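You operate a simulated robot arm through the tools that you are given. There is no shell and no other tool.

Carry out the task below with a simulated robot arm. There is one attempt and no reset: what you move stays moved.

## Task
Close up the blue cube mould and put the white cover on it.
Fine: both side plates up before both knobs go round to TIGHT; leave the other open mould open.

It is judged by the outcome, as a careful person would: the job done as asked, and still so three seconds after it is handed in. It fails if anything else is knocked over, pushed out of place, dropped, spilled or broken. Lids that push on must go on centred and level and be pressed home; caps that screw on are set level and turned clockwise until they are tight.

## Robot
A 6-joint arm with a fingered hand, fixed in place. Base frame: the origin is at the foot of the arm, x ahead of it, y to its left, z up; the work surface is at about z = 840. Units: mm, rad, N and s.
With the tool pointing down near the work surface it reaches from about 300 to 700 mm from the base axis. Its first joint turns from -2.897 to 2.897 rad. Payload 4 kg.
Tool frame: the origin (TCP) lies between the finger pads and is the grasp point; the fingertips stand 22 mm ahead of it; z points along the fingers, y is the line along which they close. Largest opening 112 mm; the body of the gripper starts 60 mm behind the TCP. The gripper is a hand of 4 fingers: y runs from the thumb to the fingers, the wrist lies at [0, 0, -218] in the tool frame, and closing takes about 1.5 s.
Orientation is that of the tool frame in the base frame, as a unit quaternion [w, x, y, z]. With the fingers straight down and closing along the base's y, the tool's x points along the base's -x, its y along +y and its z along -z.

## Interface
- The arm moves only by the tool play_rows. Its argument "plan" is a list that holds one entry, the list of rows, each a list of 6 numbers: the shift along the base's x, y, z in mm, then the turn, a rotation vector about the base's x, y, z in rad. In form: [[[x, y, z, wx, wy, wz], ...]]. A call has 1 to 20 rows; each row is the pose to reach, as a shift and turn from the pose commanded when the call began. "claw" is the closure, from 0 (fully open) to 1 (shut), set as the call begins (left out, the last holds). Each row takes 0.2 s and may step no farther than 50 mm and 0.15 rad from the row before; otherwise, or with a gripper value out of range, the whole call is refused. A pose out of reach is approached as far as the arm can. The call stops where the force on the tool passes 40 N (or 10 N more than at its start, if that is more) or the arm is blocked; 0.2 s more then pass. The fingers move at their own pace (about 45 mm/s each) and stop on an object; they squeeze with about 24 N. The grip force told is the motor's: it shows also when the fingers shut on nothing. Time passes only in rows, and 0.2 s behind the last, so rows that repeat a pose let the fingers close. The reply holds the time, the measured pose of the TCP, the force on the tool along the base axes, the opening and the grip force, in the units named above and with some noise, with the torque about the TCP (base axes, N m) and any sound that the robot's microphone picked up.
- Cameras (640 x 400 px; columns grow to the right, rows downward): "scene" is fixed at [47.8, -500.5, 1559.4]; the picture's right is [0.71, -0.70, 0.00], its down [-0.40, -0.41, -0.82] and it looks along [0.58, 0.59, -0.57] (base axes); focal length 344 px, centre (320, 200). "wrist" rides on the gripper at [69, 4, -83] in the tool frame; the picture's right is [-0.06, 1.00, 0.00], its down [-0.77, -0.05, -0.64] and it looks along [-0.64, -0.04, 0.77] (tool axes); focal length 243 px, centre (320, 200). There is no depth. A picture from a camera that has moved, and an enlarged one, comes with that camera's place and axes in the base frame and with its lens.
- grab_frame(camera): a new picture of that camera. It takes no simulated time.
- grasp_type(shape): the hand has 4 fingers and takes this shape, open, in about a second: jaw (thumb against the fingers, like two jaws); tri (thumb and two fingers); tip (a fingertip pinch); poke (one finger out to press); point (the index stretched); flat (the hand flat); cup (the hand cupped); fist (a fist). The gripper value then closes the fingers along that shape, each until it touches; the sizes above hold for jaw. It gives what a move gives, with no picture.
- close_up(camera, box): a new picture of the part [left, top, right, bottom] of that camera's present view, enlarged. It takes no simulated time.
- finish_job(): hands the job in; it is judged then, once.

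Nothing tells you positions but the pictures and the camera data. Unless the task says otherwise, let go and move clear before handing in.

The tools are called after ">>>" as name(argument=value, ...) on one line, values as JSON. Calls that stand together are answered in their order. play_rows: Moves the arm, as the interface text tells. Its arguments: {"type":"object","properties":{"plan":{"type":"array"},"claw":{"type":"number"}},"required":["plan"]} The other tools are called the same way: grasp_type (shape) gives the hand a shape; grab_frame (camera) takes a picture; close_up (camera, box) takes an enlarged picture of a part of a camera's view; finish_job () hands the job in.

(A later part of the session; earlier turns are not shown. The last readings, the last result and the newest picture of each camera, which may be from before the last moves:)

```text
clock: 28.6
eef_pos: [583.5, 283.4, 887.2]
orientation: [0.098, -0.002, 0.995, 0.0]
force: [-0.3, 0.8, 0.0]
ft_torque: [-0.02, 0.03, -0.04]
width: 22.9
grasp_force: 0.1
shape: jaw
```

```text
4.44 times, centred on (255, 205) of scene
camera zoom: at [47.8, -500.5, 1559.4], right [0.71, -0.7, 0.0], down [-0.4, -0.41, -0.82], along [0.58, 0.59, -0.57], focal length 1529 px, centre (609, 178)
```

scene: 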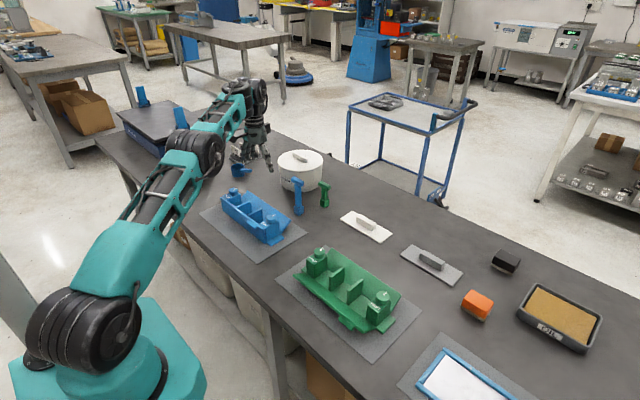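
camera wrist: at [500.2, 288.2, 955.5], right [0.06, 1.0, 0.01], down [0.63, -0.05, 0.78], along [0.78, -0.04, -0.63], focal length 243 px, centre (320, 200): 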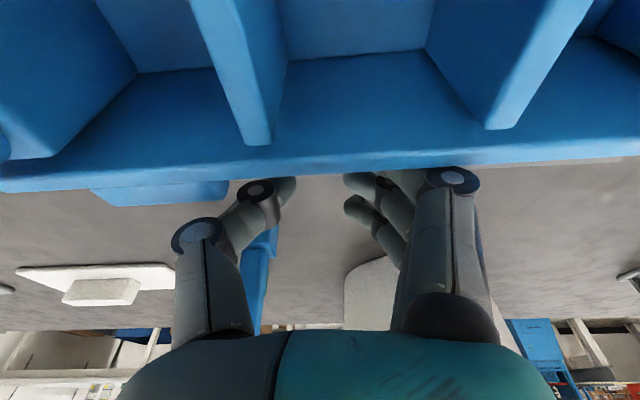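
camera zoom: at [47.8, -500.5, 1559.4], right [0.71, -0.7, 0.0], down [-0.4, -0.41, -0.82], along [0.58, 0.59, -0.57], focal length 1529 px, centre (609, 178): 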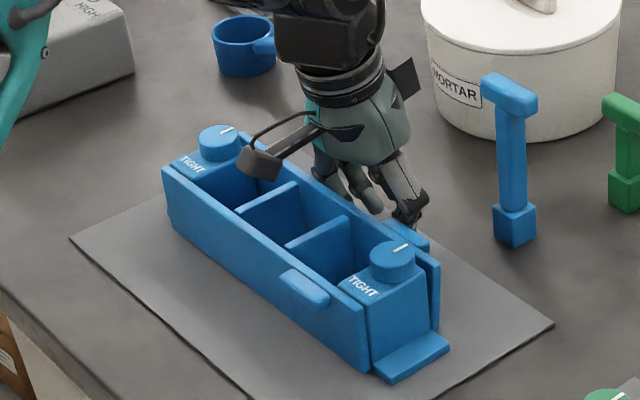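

>>> play_rows(plan=[[[18, 0, 0, 0, 0, 0], [20, 0, 30, 0, 0, 0], [20, 0, 75, 0, 0, 0], [10, 0, 118, 0, 0.05, 0], [-10, 0, 155, 0, 0.15, 0], [-50, 5, 160, 0, 0.2, 0], [-90, 10, 160, 0, 0.2, 0], [-130, 15, 160, 0, 0.2, 0], [-165, 18, 160, 0, 0.2, 0], [-195, 18, 160, 0, 0.2, 0], [-195, 18, 160, 0, 0.2, 0]]])

>>> play_rows(plan=[[[0, 0, 0, 0, 0, 0], [0, 0, 0, 0, 0, 0], [0, 0, 0, 0, 0, 0], [0, 0, 0, 0, 0, 0], [0, 0, 0, 0, 0, 0]]], claw=0)

>>> grab_frame(camera="wrist")

>>> close_up(camera="wrist", box=[200, 80, 440, 230])

>>> close_up(camera="scene", box=[210, 160, 300, 250])

```text
clock: 31.0
eef_pos: [389.9, 300.0, 1047.4]
orientation: [-0.002, -0.001, 1.0, -0.001]
force: [0.6, -0.9, 0.5]
ft_torque: [0.01, -0.05, 0.0]
width: 22.9
grasp_force: 0.1
shape: jaw
```

```text
clock: 32.2
eef_pos: [390.4, 301.8, 1048.0]
orientation: [-0.003, -0.001, 1.0, 0.0]
force: [-0.1, 0.0, 0.0]
ft_torque: [-0.03, 0.02, 0.02]
width: 111.8
grasp_force: 0.1
shape: jaw
```

```text
taken
camera wrist: at [321.1, 306.0, 1131.1], right [0.06, 1.0, 0.0], down [0.77, -0.05, 0.64], along [0.64, -0.04, -0.77], focal length 243 px, centre (320, 200)
```

wrist: 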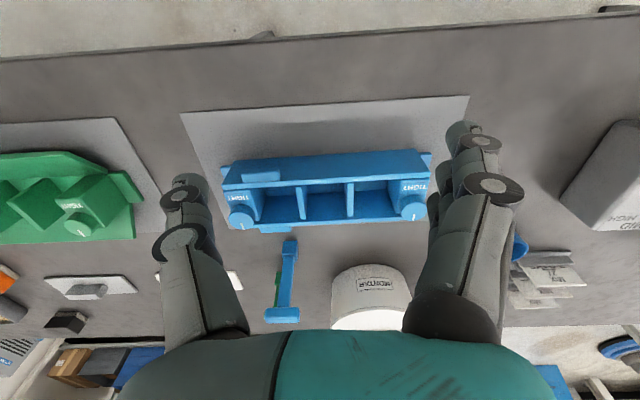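

```text
2.67 times, centred on (320, 155) of wrist
camera zoom: at [321.1, 306.0, 1131.1], right [0.06, 1.0, 0.0], down [0.77, -0.05, 0.64], along [0.64, -0.04, -0.77], focal length 647 px, centre (320, 320)
```

zoom: 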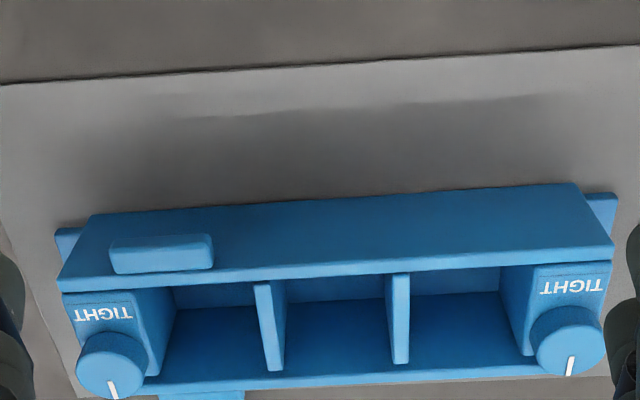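

```text
4.44 times, centred on (255, 205) of scene
camera zoom: at [47.8, -500.5, 1559.4], right [0.71, -0.7, 0.0], down [-0.4, -0.41, -0.82], along [0.58, 0.59, -0.57], focal length 1529 px, centre (609, 178)
```

zoom: 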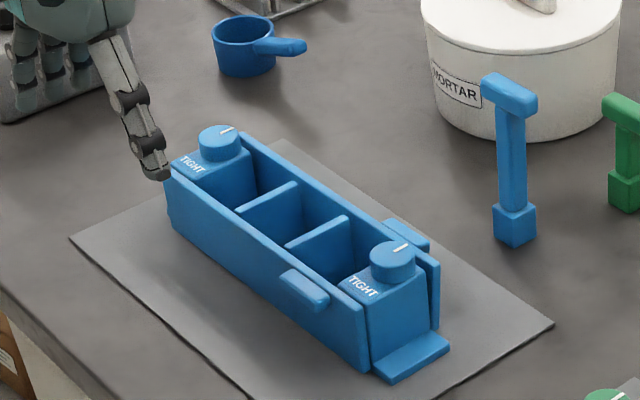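

Both plates are up. The knobs are now at about (511, 202) and (510, 400). I move over the first knob and turn the wrist +90° so there is room for a long clockwise turn.

>>> play_rows(plan=[[[20, -10, 0, 0, 0, 0.14], [40, -25, 0, 0, 0, 0.28], [60, -40, 0, 0, 0, 0.42], [80, -55, 0, 0, 0, 0.56], [95, -70, 0, 0, 0, 0.7], [110, -85, 0, 0, 0, 0.84], [121, -99, 0, 0, 0, 0.98], [121, -99, 0, 0, 0, 1.12], [121, -99, 0, 0, 0, 1.26], [121, -99, 0, 0, 0, 1.4], [121, -99, 0, 0, 0, 1.54], [121, -99, 0, 0, 0, 1.54]]])

>>> grab_frame(camera="wrist")

>>> close_up(camera="scene", box=[180, 110, 320, 250])

```text
clock: 34.8
eef_pos: [511.0, 201.1, 1047.8]
orientation: [-0.001, -0.697, 0.717, -0.003]
force: [0.3, 0.2, -0.4]
ft_torque: [0.01, -0.03, -0.01]
width: 111.9
grasp_force: 0.0
shape: jaw
```

```text
taken
camera wrist: at [504.3, 133.5, 1131.3], right [-1.0, 0.09, 0.0], down [0.07, 0.77, 0.64], along [0.06, 0.64, -0.77], focal length 243 px, centre (320, 200)
```

wrist: 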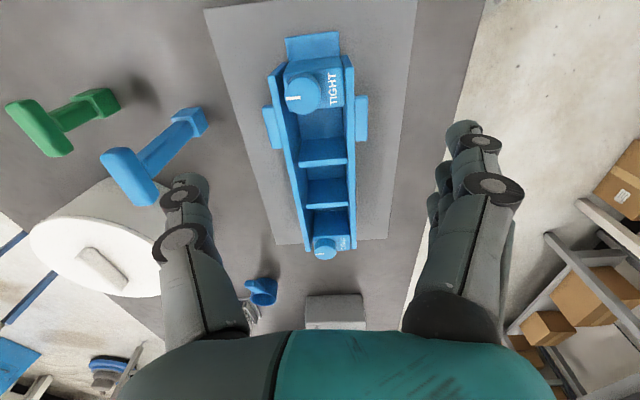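

```text
2.86 times, centred on (250, 180) of scene
camera zoom: at [47.8, -500.5, 1559.4], right [0.71, -0.7, 0.0], down [-0.4, -0.41, -0.82], along [0.58, 0.59, -0.57], focal length 983 px, centre (520, 257)
```

zoom: 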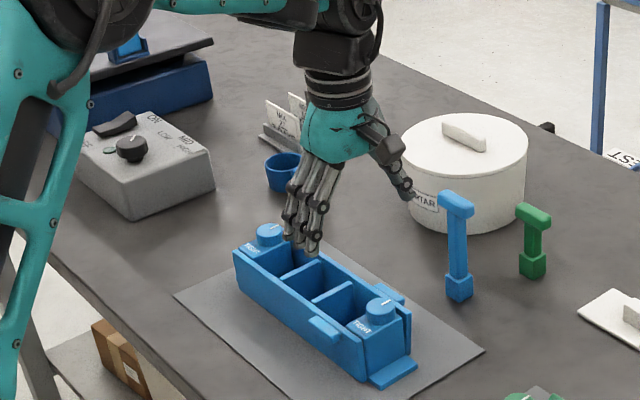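

>>> close_up(camera="wrist", box=[240, 20, 400, 120])

>>> close_up(camera="wrist", box=[260, 180, 380, 270])

```text
4.00 times, centred on (320, 70) of wrist
camera zoom: at [504.3, 133.5, 1131.3], right [-1.0, 0.09, 0.0], down [0.07, 0.77, 0.64], along [0.06, 0.64, -0.77], focal length 970 px, centre (320, 720)
```

zoom: 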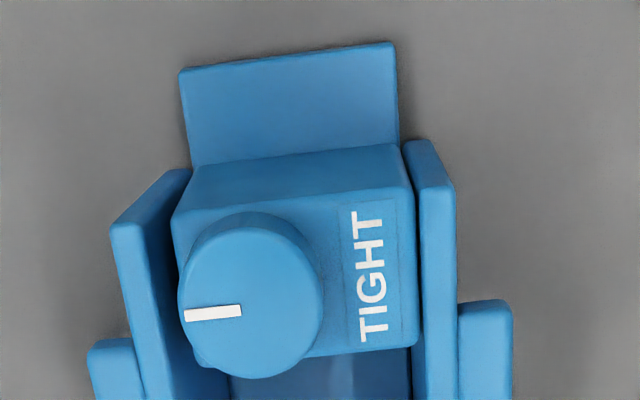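

```text
4.44 times, centred on (320, 225) of wrist
camera zoom: at [504.3, 133.5, 1131.3], right [-1.0, 0.09, 0.0], down [0.07, 0.77, 0.64], along [0.06, 0.64, -0.77], focal length 1078 px, centre (320, 89)
```

zoom: 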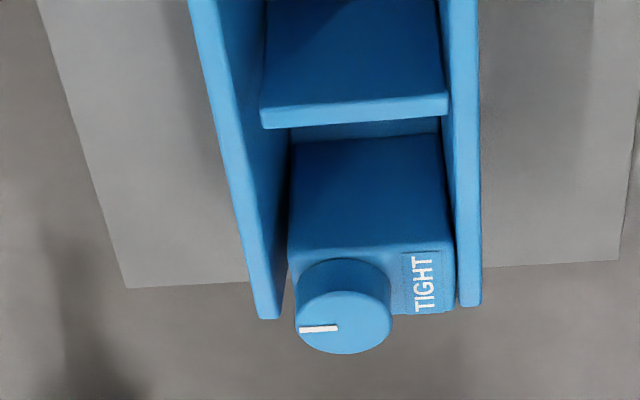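

The marks point directly away from the TIGHT labels, so each knob needs half a turn. Triangulating gives knob 1 at about (525, 196) with its top at z ≈ 914 and the block top at 900. I try the "tip" pinch shape and look at it.

>>> grasp_type(shape="tip")

>>> grab_frame(camera="wrist")

>>> close_up(camera="scene", box=[200, 100, 300, 200])

```text
clock: 35.7
eef_pos: [508.9, 201.6, 1046.3]
orientation: [-0.002, -0.697, 0.717, -0.002]
force: [0.5, 0.5, -0.4]
ft_torque: [-0.03, 0.02, 0.0]
width: 111.8
grasp_force: 0.2
shape: tip
```

```text
taken
camera wrist: at [504.1, 133.5, 1131.2], right [-1.0, 0.09, 0.0], down [0.07, 0.77, 0.64], along [0.06, 0.64, -0.77], focal length 243 px, centre (320, 200)
```

wrist: 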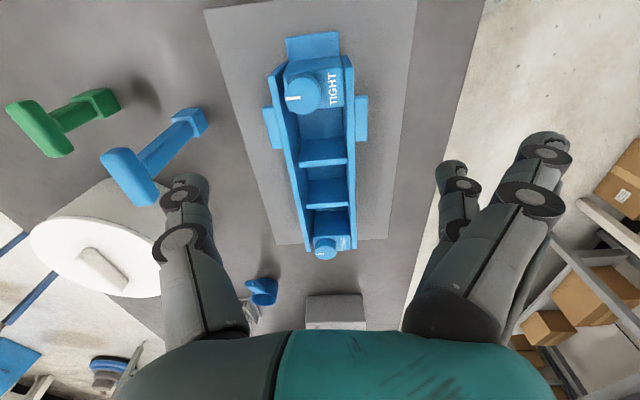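

```text
4.00 times, centred on (250, 150) of scene
camera zoom: at [47.8, -500.5, 1559.4], right [0.71, -0.7, 0.0], down [-0.4, -0.41, -0.82], along [0.58, 0.59, -0.57], focal length 1376 px, centre (600, 400)
```

zoom: 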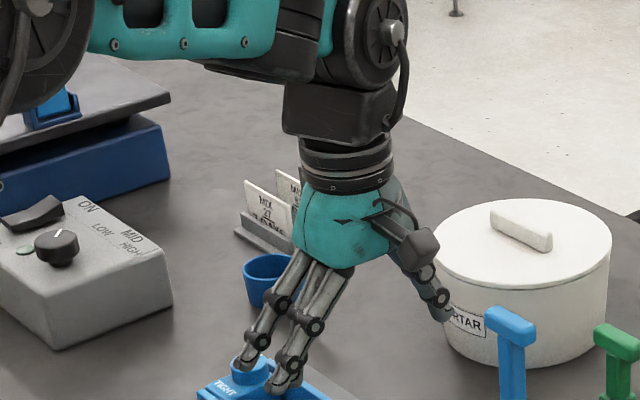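

In "tip" the thumb opposes one finger and the others flare away, which suits a small knob. I centre over knob 1 and come down with the fingers open.

>>> play_rows(plan=[[[7, -3, -20, 0, 0, 0], [14, -5, -50, 0, 0, 0], [14, -5, -80, 0, 0, 0], [14, -5, -105, 0, 0, 0], [14, -5, -105, 0, 0, 0]]])

>>> grab_frame(camera="wrist")

>>> close_up(camera="scene", box=[200, 140, 300, 240])

```text
clock: 36.9
eef_pos: [523.4, 195.8, 942.4]
orientation: [-0.001, -0.697, 0.717, -0.002]
force: [0.1, -0.4, 0.2]
ft_torque: [0.02, 0.02, 0.0]
width: 111.8
grasp_force: 0.1
shape: tip
```

```text
taken
camera wrist: at [518.2, 128.7, 1026.4], right [-1.0, 0.09, 0.0], down [0.07, 0.77, 0.64], along [0.06, 0.64, -0.77], focal length 243 px, centre (320, 200)
```

wrist: 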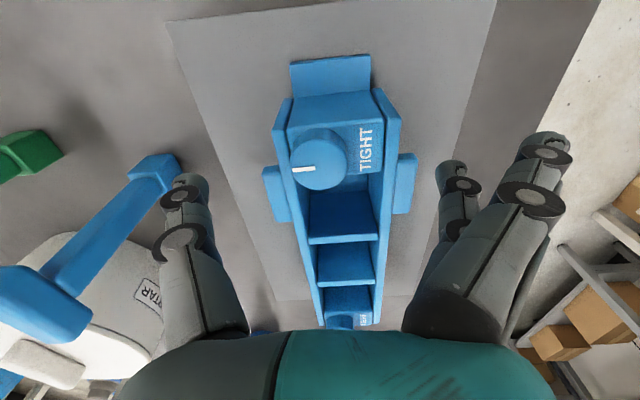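

```text
4.00 times, centred on (250, 190) of scene
camera zoom: at [47.8, -500.5, 1559.4], right [0.71, -0.7, 0.0], down [-0.4, -0.41, -0.82], along [0.58, 0.59, -0.57], focal length 1376 px, centre (600, 240)
```

zoom: 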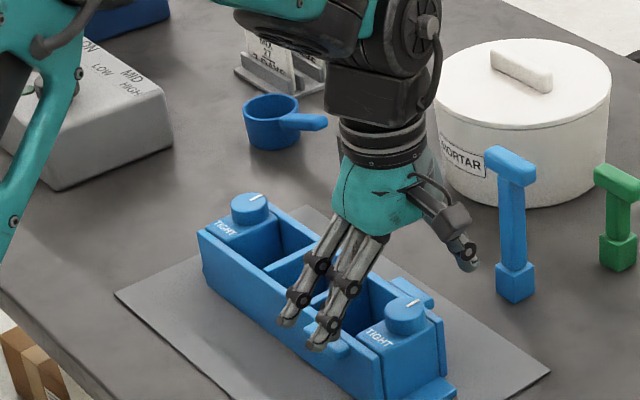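

>>> play_rows(plan=[[[0, 0, 0, 0, 0, 0], [0, 0, 0, 0, 0, 0], [0, 0, 0, 0, 0, 0], [0, 0, 0, 0, 0, 0], [0, 0, 0, 0, 0, 0]]], claw=0.58)

>>> grab_frame(camera="wrist")

>>> close_up(camera="scene", box=[210, 150, 290, 230])

```text
clock: 38.1
eef_pos: [524.1, 195.6, 942.2]
orientation: [-0.002, -0.697, 0.717, -0.001]
force: [-0.1, -0.2, 1.5]
ft_torque: [0.05, -0.01, 0.0]
width: 47.7
grasp_force: 0.1
shape: tip
```

```text
taken
camera wrist: at [518.2, 128.7, 1026.8], right [-1.0, 0.09, 0.0], down [0.07, 0.77, 0.64], along [0.06, 0.64, -0.77], focal length 243 px, centre (320, 200)
```

wrist: 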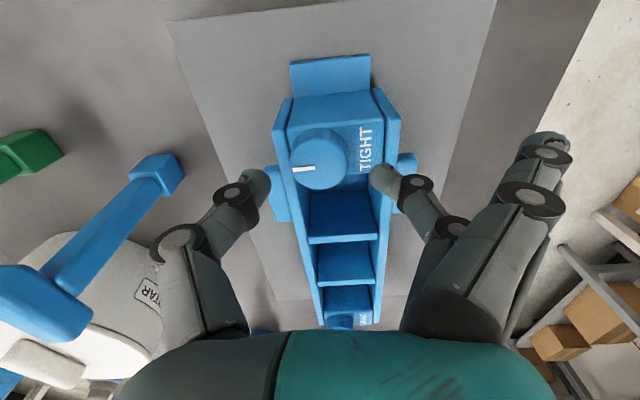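

```text
5.00 times, centred on (250, 190) of scene
camera zoom: at [47.8, -500.5, 1559.4], right [0.71, -0.7, 0.0], down [-0.4, -0.41, -0.82], along [0.58, 0.59, -0.57], focal length 1721 px, centre (670, 250)
```

zoom: 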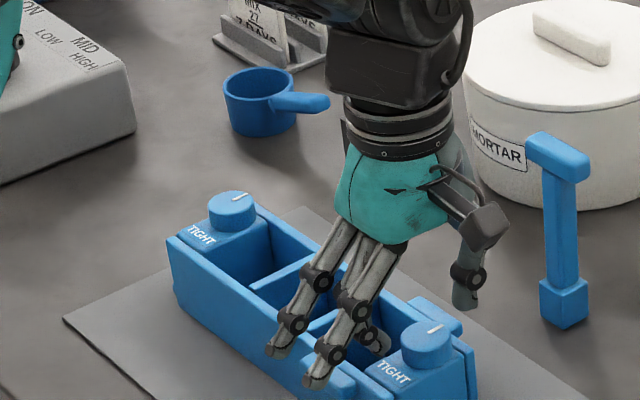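

The pinch pair straddles the knob and the flared fingers stay higher. I lower over the knob and close.

>>> play_rows(plan=[[[0, 0, -5, 0, 0, 0], [0, 0, -10, 0, 0, 0], [0, 0, -13.5, 0, 0, 0], [0, 0, -13.5, 0, 0, 0]]])

>>> play_rows(plan=[[[0, 0, 0, 0, 0, 0], [0, 0, 0, 0, 0, 0], [0, 0, 0, 0, 0, 0], [0, 0, 0, 0, 0, 0], [0, 0, 0, 0, 0, 0]]], claw=1)

>>> close_up(camera="wrist", box=[220, 80, 440, 230])

>>> close_up(camera="scene", box=[210, 150, 290, 230])

```text
clock: 39.1
eef_pos: [524.5, 195.8, 929.8]
orientation: [-0.001, -0.697, 0.717, -0.003]
force: [-0.3, 0.2, 0.2]
ft_torque: [0.04, 0.02, 0.02]
width: 47.6
grasp_force: 0.1
shape: tip
```

```text
clock: 40.3
eef_pos: [524.4, 195.3, 928.7]
orientation: [-0.002, -0.698, 0.717, -0.003]
force: [-0.6, 2.8, 0.6]
ft_torque: [0.08, 0.03, -0.03]
width: 24.2
grasp_force: 24.0
shape: tip
```

```text
2.67 times, centred on (330, 155) of wrist
camera zoom: at [518.3, 128.6, 1013.0], right [-1.0, 0.09, 0.0], down [0.07, 0.77, 0.64], along [0.06, 0.64, -0.77], focal length 647 px, centre (293, 320)
```

zoom: 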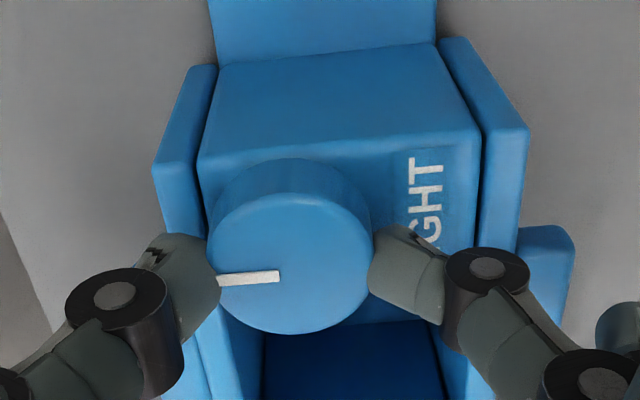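

```text
5.00 times, centred on (250, 190) of scene
camera zoom: at [47.8, -500.5, 1559.4], right [0.71, -0.7, 0.0], down [-0.4, -0.41, -0.82], along [0.58, 0.59, -0.57], focal length 1721 px, centre (670, 250)
```

zoom: 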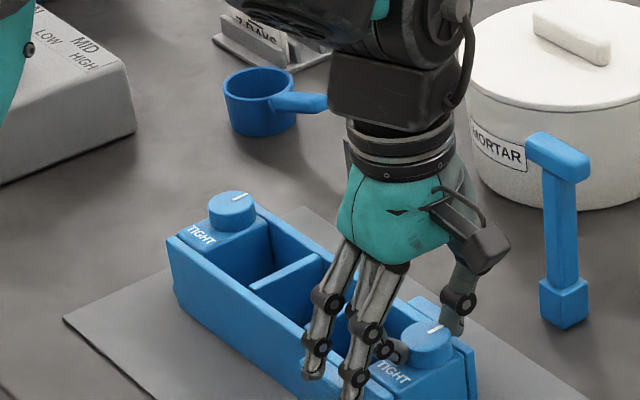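

The pinch line sits about 7 mm to the +y side of the knob's centre. I open, shift over and close again.

>>> play_rows(plan=[[[0, 0, 0, 0, 0, 0], [0, 0, 0, 0, 0, 0], [0, -3, 0, 0, 0, 0], [0, -7, 0, 0, 0, 0], [0, -7, 0, 0, 0, 0]]], claw=0.58)

>>> play_rows(plan=[[[0, 0, 0, 0, 0, 0], [0, 0, 0, 0, 0, 0], [0, 0, 0, 0, 0, 0], [0, 0, 0, 0, 0, 0], [0, 0, 0, 0, 0, 0]]], claw=1)

>>> close_up(camera="wrist", box=[220, 80, 440, 230])

```text
clock: 41.5
eef_pos: [523.8, 189.6, 928.6]
orientation: [-0.001, -0.697, 0.717, -0.003]
force: [0.7, 0.0, 0.3]
ft_torque: [-0.01, 0.0, -0.04]
width: 46.2
grasp_force: 0.0
shape: tip
```

```text
clock: 42.7
eef_pos: [524.3, 188.4, 928.5]
orientation: [-0.001, -0.697, 0.718, -0.003]
force: [-0.4, -4.1, -0.2]
ft_torque: [-0.09, 0.02, 0.03]
width: 23.0
grasp_force: 23.9
shape: tip
```

```text
2.67 times, centred on (330, 155) of wrist
camera zoom: at [518.0, 121.5, 1012.7], right [-1.0, 0.09, 0.0], down [0.07, 0.77, 0.64], along [0.06, 0.64, -0.77], focal length 647 px, centre (293, 320)
```

zoom: 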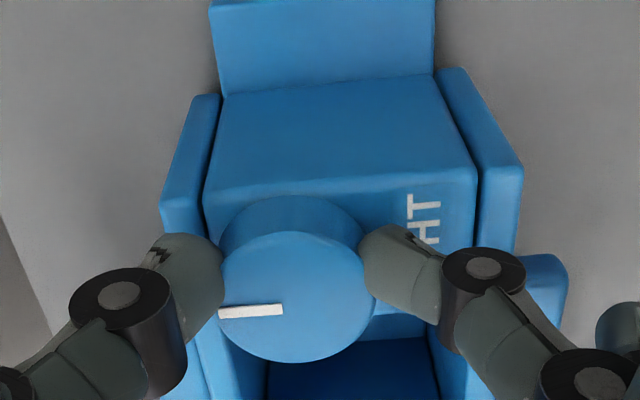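

>>> play_rows(plan=[[[0, 0, 0, 0, 0, 0], [0, 0, 0, 0, 0, 0], [0, 2, 0, 0, 0, 0], [0, 4.2, 0, 0, 0, 0], [0, 4.2, 0, 0, 0, 0]]], claw=0.58)

>>> play_rows(plan=[[[0, 0, 0, 0, 0, 0], [0, 0, 0, 0, 0, 0], [0, 0, 0, 0, 0, 0], [0, 0, 0, 0, 0, 0], [0, 0, 0, 0, 0, 0]]], claw=1)

>>> close_up(camera="wrist", box=[220, 80, 440, 230])

```text
clock: 43.9
eef_pos: [523.1, 194.9, 929.0]
orientation: [-0.001, -0.697, 0.717, -0.002]
force: [0.1, 0.2, 0.3]
ft_torque: [-0.03, 0.01, 0.01]
width: 46.5
grasp_force: 0.1
shape: tip
```

```text
clock: 45.1
eef_pos: [524.9, 193.3, 929.4]
orientation: [-0.002, -0.697, 0.717, -0.003]
force: [0.7, -3.3, 0.0]
ft_torque: [-0.07, 0.04, 0.04]
width: 24.5
grasp_force: 23.9
shape: tip
```

```text
2.67 times, centred on (330, 155) of wrist
camera zoom: at [518.1, 125.5, 1012.8], right [-1.0, 0.09, 0.0], down [0.07, 0.77, 0.64], along [0.06, 0.64, -0.77], focal length 647 px, centre (293, 320)
```

zoom: 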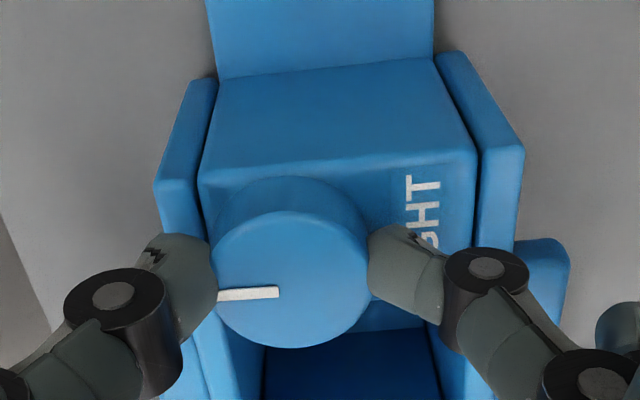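

The grip is close to centred. I test a clockwise turn of about 0.6 rad and check whether the mark follows.

>>> play_rows(plan=[[[0, 1, 0, 0, 0, -0.1], [0, 1, 0, 0, 0, -0.2], [0, 1, 0, 0, 0, -0.3], [0, 1, 0, 0, 0, -0.4], [0, 1, 0, 0, 0, -0.5], [0, 1, 0, 0, 0, -0.6], [0, 1, 0, 0, 0, -0.6]]])

>>> close_up(camera="wrist", box=[220, 80, 440, 230])

>>> close_up(camera="scene", box=[210, 150, 290, 230])

```text
clock: 46.7
eef_pos: [524.0, 194.0, 928.5]
orientation: [-0.002, -0.454, 0.891, -0.002]
force: [-0.5, 1.1, 0.3]
ft_torque: [0.02, 0.08, 0.0]
width: 24.2
grasp_force: 23.1
shape: tip
```

```text
2.67 times, centred on (330, 155) of wrist
camera zoom: at [480.3, 142.8, 1012.9], right [-0.77, 0.64, 0.0], down [0.49, 0.59, 0.64], along [0.41, 0.49, -0.77], focal length 647 px, centre (293, 320)
```

zoom: 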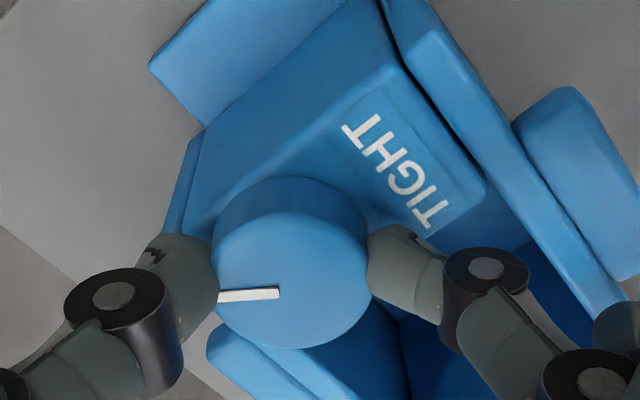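

```text
5.00 times, centred on (250, 190) of scene
camera zoom: at [47.8, -500.5, 1559.4], right [0.71, -0.7, 0.0], down [-0.4, -0.41, -0.82], along [0.58, 0.59, -0.57], focal length 1721 px, centre (670, 250)
```

zoom: 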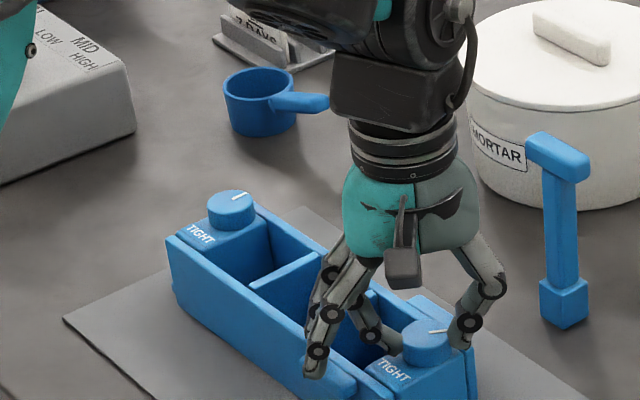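

The mark follows the hand clockwise and the mould stays still. I keep turning toward TIGHT.

>>> play_rows(plan=[[[0, 0, 0, 0, 0, -0.12], [0, 0, 0, 0, 0, -0.24], [0, 0, 0, 0, 0, -0.36], [0, 0, 0, 0, 0, -0.48], [0, 0, 0, 0, 0, -0.6], [0, 0, 0, 0, 0, -0.72], [0, 0, 0, 0, 0, -0.84], [0, 0, 0, 0, 0, -0.96], [0, 0, 0, 0, 0, -1.08], [0, 0, 0, 0, 0, -1.2], [0, 0, 0, 0, 0, -1.32], [0, 0, 0, 0, 0, -1.44], [0, 0, 0, 0, 0, -1.56], [0, 0, 0, 0, 0, -1.68], [0, 0, 0, 0, 0, -1.8], [0, 0, 0, 0, 0, -1.92], [0, 0, 0, 0, 0, -2.0], [0, 0, 0, 0, 0, -2.0]]])

>>> close_up(camera="wrist", box=[220, 80, 440, 230])

>>> close_up(camera="scene", box=[210, 150, 290, 230])

```text
clock: 50.5
eef_pos: [525.0, 194.7, 929.2]
orientation: [-0.003, 0.506, 0.863, 0.001]
force: [2.6, 4.6, 0.6]
ft_torque: [0.12, -0.07, -0.02]
width: 23.8
grasp_force: 23.7
shape: tip
```

```text
2.67 times, centred on (330, 155) of wrist
camera zoom: at [494.8, 257.9, 1012.6], right [0.9, 0.43, 0.0], down [0.33, -0.69, 0.64], along [0.28, -0.58, -0.77], focal length 647 px, centre (293, 320)
```

zoom: 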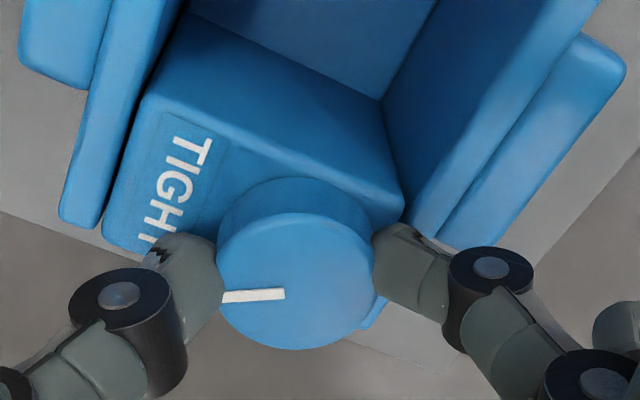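

```text
5.00 times, centred on (250, 190) of scene
camera zoom: at [47.8, -500.5, 1559.4], right [0.71, -0.7, 0.0], down [-0.4, -0.41, -0.82], along [0.58, 0.59, -0.57], focal length 1721 px, centre (670, 250)
```

zoom: 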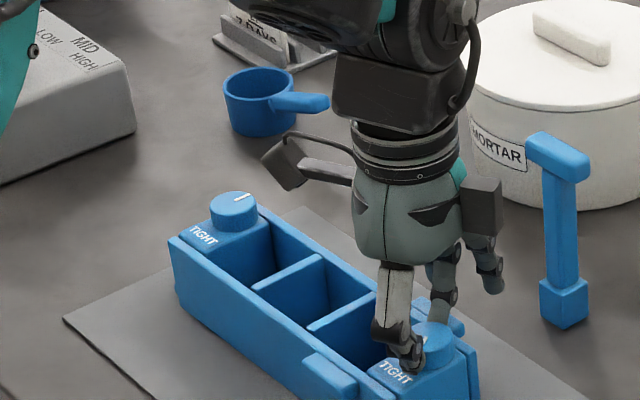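

>>> play_rows(plan=[[[0.4, 0.8, 0, 0, 0, -0.08], [0.8, 1.5, 0, 0, 0, -0.16], [0.8, 1.5, 0, 0, 0, -0.24], [0.8, 1.5, 0, 0, 0, -0.32], [0.8, 1.5, 0, 0, 0, -0.4], [0.8, 1.5, 0, 0, 0, -0.48], [0.8, 1.5, 0, 0, 0, -0.54], [0.8, 1.5, 0, 0, 0, -0.54]]])

>>> close_up(camera="wrist", box=[220, 80, 440, 230])

>>> close_up(camera="scene", box=[210, 150, 290, 230])

```text
clock: 52.3
eef_pos: [524.8, 196.5, 929.9]
orientation: [-0.002, 0.717, 0.697, 0.001]
force: [0.2, -5.5, -0.1]
ft_torque: [-0.07, -0.05, 0.09]
width: 24.1
grasp_force: 23.6
shape: tip
```

```text
2.67 times, centred on (330, 155) of wrist
camera zoom: at [531.9, 265.6, 1012.7], right [1.0, -0.09, 0.0], down [-0.07, -0.77, 0.64], along [-0.06, -0.64, -0.77], focal length 647 px, centre (293, 320)
```

zoom: 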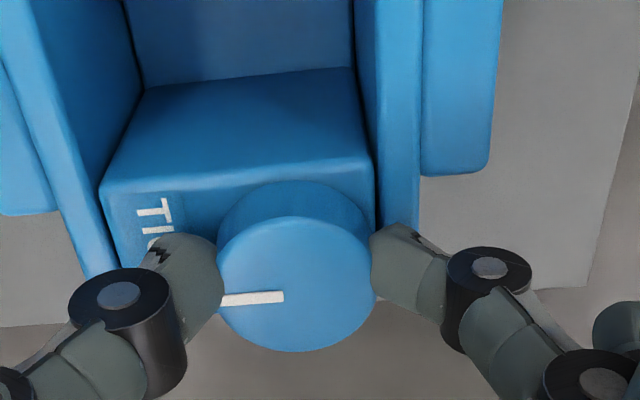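

```text
5.00 times, centred on (250, 190) of scene
camera zoom: at [47.8, -500.5, 1559.4], right [0.71, -0.7, 0.0], down [-0.4, -0.41, -0.82], along [0.58, 0.59, -0.57], focal length 1721 px, centre (670, 250)
```

zoom: 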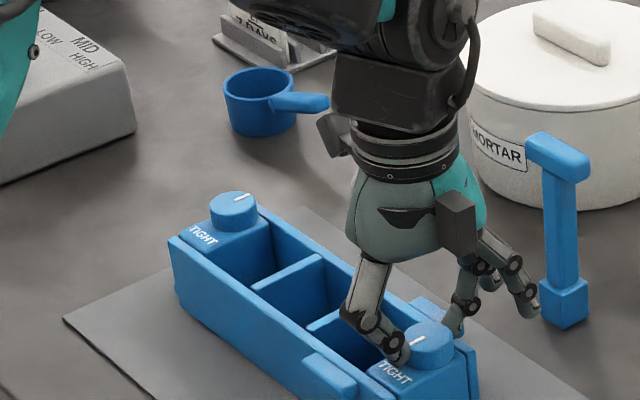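

>>> play_rows(plan=[[[0, -1.2, 0, 0, 0, -0.04], [0, -1.2, 0, 0, 0, -0.08], [0, -1.2, 0, 0, 0, -0.12], [0, -1.2, 0, 0, 0, -0.12]]])

>>> close_up(camera="wrist", box=[220, 80, 440, 230])

```text
clock: 53.3
eef_pos: [524.3, 195.6, 929.5]
orientation: [-0.003, 0.757, 0.653, 0.002]
force: [0.3, -2.4, -0.6]
ft_torque: [-0.04, -0.06, 0.36]
width: 23.9
grasp_force: 24.3
shape: tip
```

```text
2.67 times, centred on (330, 155) of wrist
camera zoom: at [540.0, 263.3, 1012.8], right [0.98, -0.21, 0.0], down [-0.16, -0.75, 0.64], along [-0.14, -0.62, -0.77], focal length 647 px, centre (293, 320)
```

zoom: 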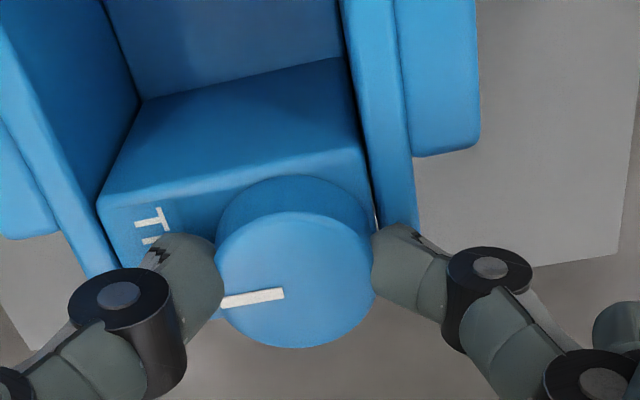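

Torque rose to 0.36 N·m and the fingers began to slip, so knob 1 is at its stop on TIGHT. I release straight away without turning back, rise, and check.

>>> play_rows(plan=[[[0, 0, 0, 0, 0, 0], [0, 0, 0, 0, 0, 0], [0, 0, 0, 0, 0, 0], [0, 0, 10, 0, 0, 0], [0, 0, 30, 0, 0, 0], [0, 0, 70, 0, 0, 0], [0, 0, 110, 0, 0, 0], [0, 0, 110, 0, 0, 0]]], claw=0.5)

>>> grab_frame(camera="wrist")

>>> close_up(camera="scene", box=[210, 160, 300, 250])

```text
clock: 55.1
eef_pos: [524.1, 194.9, 1041.2]
orientation: [-0.002, 0.757, 0.653, 0.001]
force: [-0.3, 0.0, 0.1]
ft_torque: [0.01, 0.01, 0.03]
width: 55.3
grasp_force: 0.0
shape: tip
```

```text
taken
camera wrist: at [540.1, 263.2, 1123.6], right [0.98, -0.21, 0.0], down [-0.16, -0.75, 0.64], along [-0.14, -0.62, -0.77], focal length 243 px, centre (320, 200)
```

wrist: 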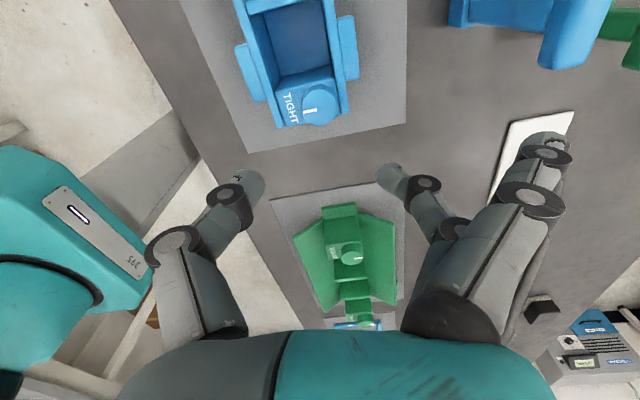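

```text
4.44 times, centred on (255, 205) of scene
camera zoom: at [47.8, -500.5, 1559.4], right [0.71, -0.7, 0.0], down [-0.4, -0.41, -0.82], along [0.58, 0.59, -0.57], focal length 1529 px, centre (609, 178)
```

zoom: 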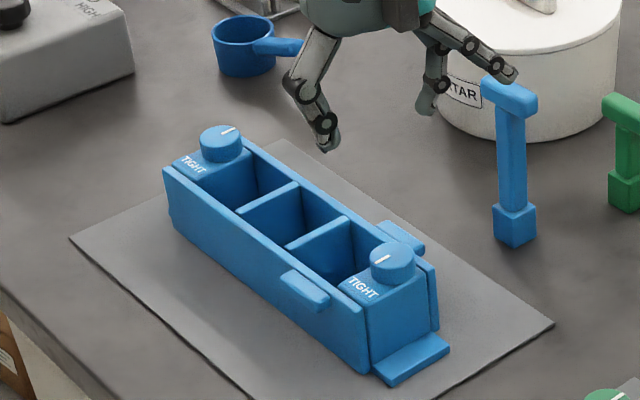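

>>> close_up(camera="wrist", box=[220, 40, 400, 150])

>>> close_up(camera="scene", box=[255, 200, 295, 235])

```text
3.56 times, centred on (310, 95) of wrist
camera zoom: at [540.1, 263.2, 1123.6], right [0.98, -0.21, 0.0], down [-0.16, -0.75, 0.64], along [-0.14, -0.62, -0.77], focal length 863 px, centre (356, 573)
```

zoom: 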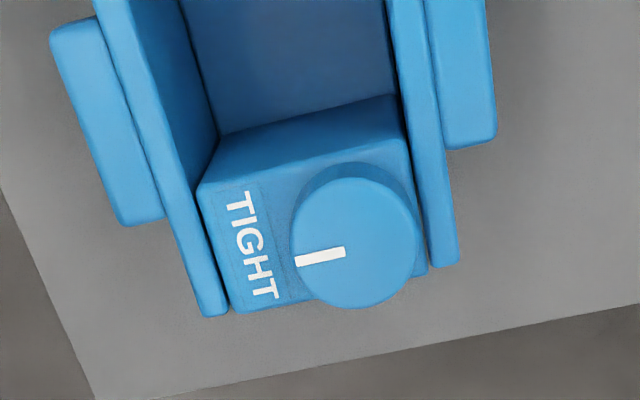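

```text
11.43 times, centred on (275, 218) of scene
camera zoom: at [47.8, -500.5, 1559.4], right [0.71, -0.7, 0.0], down [-0.4, -0.41, -0.82], along [0.58, 0.59, -0.57], focal length 3933 px, centre (834, 0)
```

zoom: 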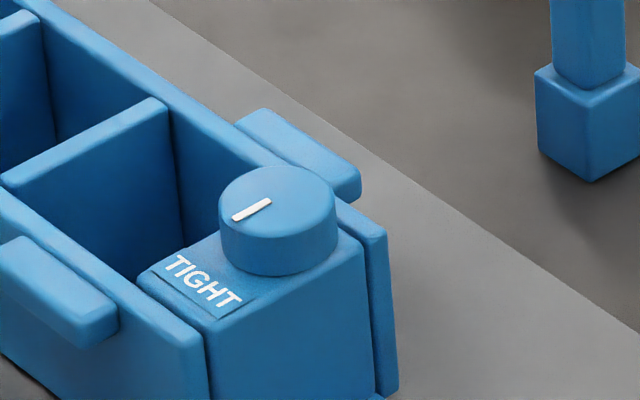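

Knob 1 is on TIGHT. I unwind the wrist in the air and move over knob 2 at about (522, 408).

>>> play_rows(plan=[[[0, 0, 10, 0, 0, 0.14], [0, 20, 20, 0, 0, 0.28], [0, 40, 20, 0, 0, 0.42], [0, 60, 20, 0, 0, 0.56], [0, 80, 20, 0, 0, 0.7], [0, 100, 20, 0, 0, 0.84], [0, 120, 20, 0, 0, 0.98], [0, 140, 20, 0, 0, 1.12], [0, 160, 20, 0, 0, 1.26], [0, 180, 20, 0, 0, 1.4], [0, 190, 20, 0, 0, 1.54], [0, 195, 20, 0, 0, 1.68]]])

>>> play_rows(plan=[[[0, 5, 0, 0, 0, 0.14], [0, 10, 0, 0, 0, 0.28], [0, 12, 0, 0, 0, 0.42], [0, 14, 0, 0, 0, 0.56], [0, 14, 0, 0, 0, 0.7], [0, 14, 0, 0, 0, 0.84], [0, 14, 0, 0, 0, 0.98], [0, 14, 0, 0, 0, 1.12], [0, 14, 0, 0, 0, 1.26], [0, 14, 0, 0, 0, 1.4], [0, 14, 0, 0, 0, 1.54], [0, 14, 0, 0, 0, 1.57], [0, 14, 0, 0, 0, 1.57]]])

>>> close_up(camera="wrist", box=[220, 40, 420, 165])

>>> grab_frame(camera="wrist")

```text
clock: 57.7
eef_pos: [525.4, 389.8, 1059.1]
orientation: [-0.003, 0.017, 1.0, -0.001]
force: [-0.5, -0.7, 0.2]
ft_torque: [-0.02, -0.03, 0.02]
width: 55.3
grasp_force: 0.1
shape: tip
```

```text
clock: 60.5
eef_pos: [524.4, 405.2, 1059.9]
orientation: [-0.001, -0.694, 0.72, -0.002]
force: [0.2, -0.4, -0.4]
ft_torque: [-0.01, 0.03, 0.02]
width: 55.2
grasp_force: 0.0
shape: tip
```

```text
3.20 times, centred on (320, 102) of wrist
camera zoom: at [518.1, 336.1, 1142.7], right [-0.99, 0.1, 0.0], down [0.08, 0.77, 0.64], along [0.07, 0.64, -0.77], focal length 776 px, centre (320, 512)
```

zoom: 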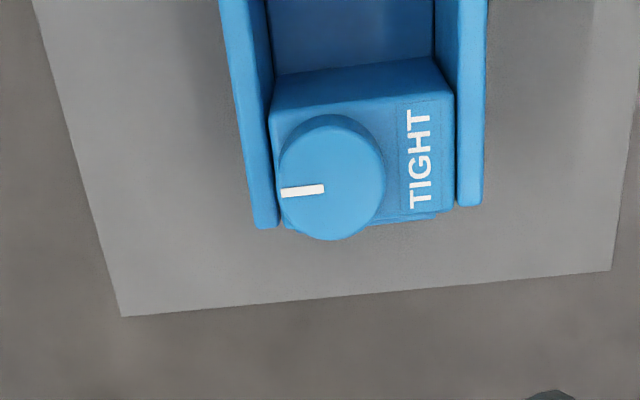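

```text
taken
camera wrist: at [518.1, 336.1, 1142.7], right [-0.99, 0.1, 0.0], down [0.08, 0.77, 0.64], along [0.07, 0.64, -0.77], focal length 243 px, centre (320, 200)
```

wrist: 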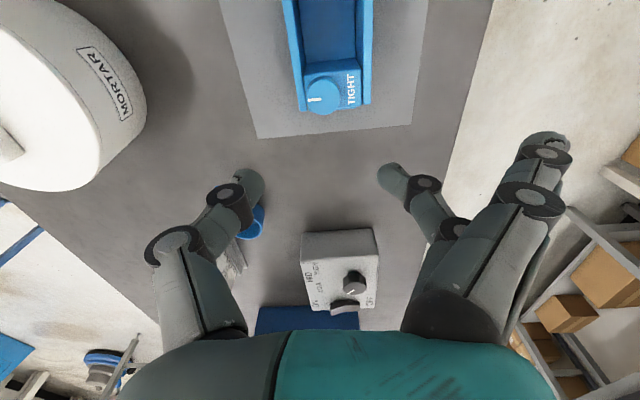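

>>> play_rows(plan=[[[-1.5, 0, -40, 0, 0, 0], [-1.5, 0, -80, 0, 0, 0], [-1.5, 0, -110, 0, 0, 0], [-1.5, 0, -122, 0, 0, 0], [-1.5, 0, -131, 0, 0, 0], [-1.5, 0, -131, 0, 0, 0]]], claw=0.58)

>>> close_up(camera="wrist", box=[220, 80, 440, 230])

```text
clock: 61.9
eef_pos: [523.6, 403.5, 928.1]
orientation: [-0.001, -0.693, 0.721, -0.003]
force: [1.3, -0.4, 0.0]
ft_torque: [0.02, -0.03, 0.04]
width: 47.6
grasp_force: 0.0
shape: tip
```

```text
2.67 times, centred on (330, 155) of wrist
camera zoom: at [516.8, 335.7, 1011.6], right [-0.99, 0.1, 0.0], down [0.08, 0.77, 0.64], along [0.07, 0.64, -0.77], focal length 647 px, centre (293, 320)
```

zoom: 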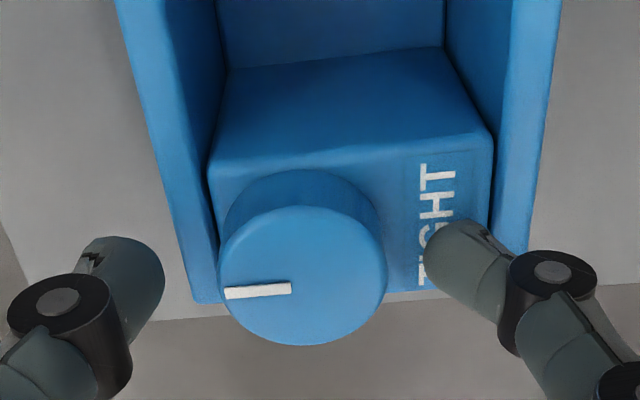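

>>> play_rows(plan=[[[0, 0.5, 0, 0, 0, 0], [0, 0.5, 0, 0, 0, 0], [0, 0.5, 0, 0, 0, 0], [0, 0.5, 0, 0, 0, 0], [0, 0.5, 0, 0, 0, 0]]], claw=1)

>>> close_up(camera="wrist", box=[220, 80, 440, 230])

```text
clock: 63.1
eef_pos: [524.2, 404.3, 927.8]
orientation: [-0.002, -0.693, 0.721, -0.003]
force: [0.7, 1.5, 0.3]
ft_torque: [0.02, 0.08, -0.08]
width: 24.8
grasp_force: 24.2
shape: tip
```

```text
2.67 times, centred on (330, 155) of wrist
camera zoom: at [516.6, 336.2, 1011.4], right [-0.99, 0.1, 0.0], down [0.08, 0.77, 0.64], along [0.07, 0.63, -0.77], focal length 647 px, centre (293, 320)
```

zoom: 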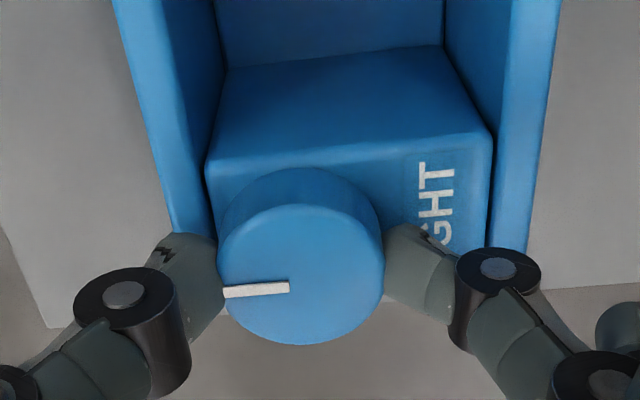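

>>> play_rows(plan=[[[0, 0, 0, 0, 0, -0.12], [0, 0, 0, 0, 0, -0.24], [0, 0, 0, 0, 0, -0.36], [0, 0, 0, 0, 0, -0.48], [0, 0, 0, 0, 0, -0.6], [0, 0, 0, 0, 0, -0.72], [0, 0, 0, 0, 0, -0.84], [0, 0, 0, 0, 0, -0.96], [0, 0, 0, 0, 0, -1.08], [0, 0, 0, 0, 0, -1.2], [0, 0, 0, 0, 0, -1.32], [0, 0, 0, 0, 0, -1.44], [0, 0, 0, 0, 0, -1.56], [0, 0, 0, 0, 0, -1.56]]])

>>> close_up(camera="wrist", box=[220, 80, 440, 230])

>>> close_up(camera="scene", box=[190, 130, 310, 250])

```text
clock: 66.1
eef_pos: [522.8, 404.1, 927.7]
orientation: [-0.002, 0.015, 1.0, -0.001]
force: [-0.7, -2.4, -0.4]
ft_torque: [-0.02, 0.01, -0.02]
width: 24.7
grasp_force: 24.1
shape: tip
```

```text
2.67 times, centred on (330, 155) of wrist
camera zoom: at [455.0, 412.0, 1011.6], right [0.09, 1.0, 0.0], down [0.77, -0.07, 0.64], along [0.64, -0.06, -0.77], focal length 647 px, centre (293, 320)
```

zoom: 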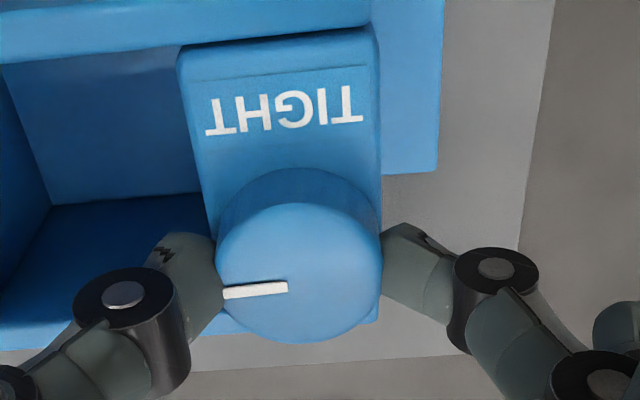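

```text
3.33 times, centred on (250, 190) of scene
camera zoom: at [47.8, -500.5, 1559.4], right [0.71, -0.7, 0.0], down [-0.4, -0.41, -0.82], along [0.58, 0.59, -0.57], focal length 1147 px, centre (553, 233)
```

zoom: 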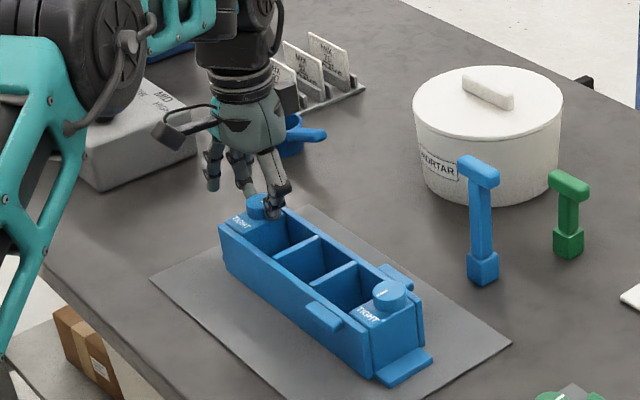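

>>> play_rows(plan=[[[0, 0, 0, 0, 0, -0.12], [0, 0, 0, 0, 0, -0.24], [0, 0, 0, 0, 0, -0.36], [0, 0, 0, 0, 0, -0.48], [0, 0, 0, 0, 0, -0.6], [0, 0, 0, 0, 0, -0.72], [0, 0, 0, 0, 0, -0.84], [0, 0, 0, 0, 0, -0.96], [0, 0, 0, 0, 0, -1.08], [0, 0, 0, 0, 0, -1.2], [0, 0, 0, 0, 0, -1.32], [0, 0, 0, 0, 0, -1.44], [0, 0, 0, 0, 0, -1.52], [0, 0, 0, 0, 0, -1.6], [0, 0, 0, 0, 0, -1.66], [0, 0, 0, 0, 0, -1.66]]])

>>> close_up(camera="wrist", box=[220, 80, 440, 230])

>>> close_up(camera="scene", box=[190, 130, 310, 250])

```text
clock: 69.5
eef_pos: [524.0, 404.3, 927.4]
orientation: [-0.002, 0.747, 0.665, 0.001]
force: [1.8, 4.3, 0.1]
ft_torque: [0.05, -0.07, 0.15]
width: 24.4
grasp_force: 23.9
shape: tip
```

```text
2.67 times, centred on (330, 155) of wrist
camera zoom: at [536.4, 473.3, 1011.6], right [0.98, -0.18, 0.0], down [-0.14, -0.76, 0.64], along [-0.12, -0.63, -0.77], focal length 647 px, centre (293, 320)
```

zoom: 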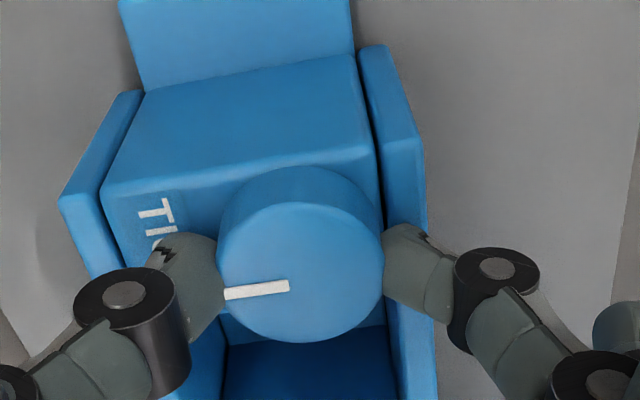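

```text
3.33 times, centred on (250, 190) of scene
camera zoom: at [47.8, -500.5, 1559.4], right [0.71, -0.7, 0.0], down [-0.4, -0.41, -0.82], along [0.58, 0.59, -0.57], focal length 1147 px, centre (553, 233)
```

zoom: 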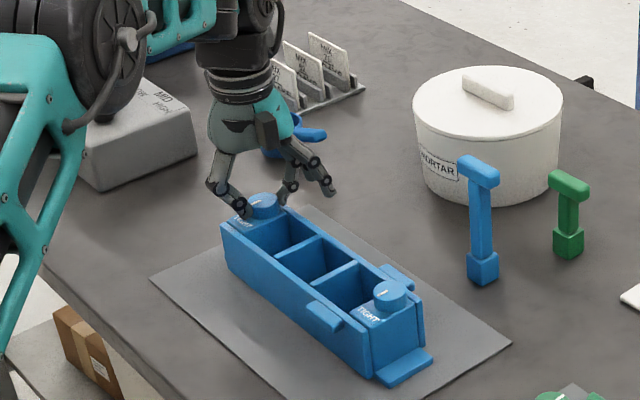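

>>> play_rows(plan=[[[0.5, 1, 0, 0, 0, -0.04], [0.5, 1, 0, 0, 0, -0.08], [0.5, 1, 0, 0, 0, -0.08]]])

>>> close_up(camera="wrist", box=[220, 80, 440, 230])

```text
clock: 70.3
eef_pos: [522.7, 405.5, 928.3]
orientation: [-0.002, 0.773, 0.635, 0.001]
force: [-1.2, -3.2, -0.5]
ft_torque: [-0.05, 0.01, 0.36]
width: 23.8
grasp_force: 23.5
shape: tip
```

```text
2.67 times, centred on (330, 155) of wrist
camera zoom: at [542.5, 473.0, 1011.4], right [0.97, -0.26, 0.0], down [-0.2, -0.74, 0.64], along [-0.17, -0.62, -0.77], focal length 647 px, centre (293, 320)
```

zoom: 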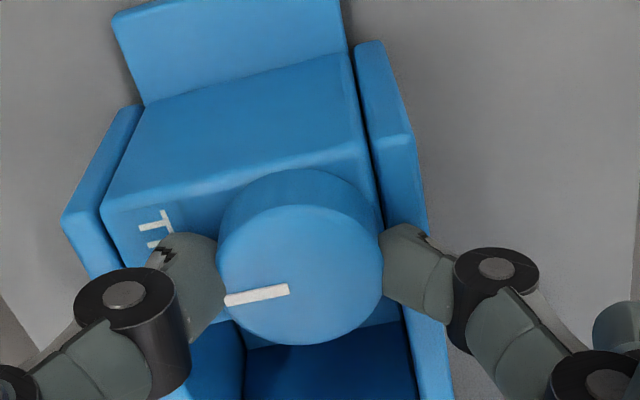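

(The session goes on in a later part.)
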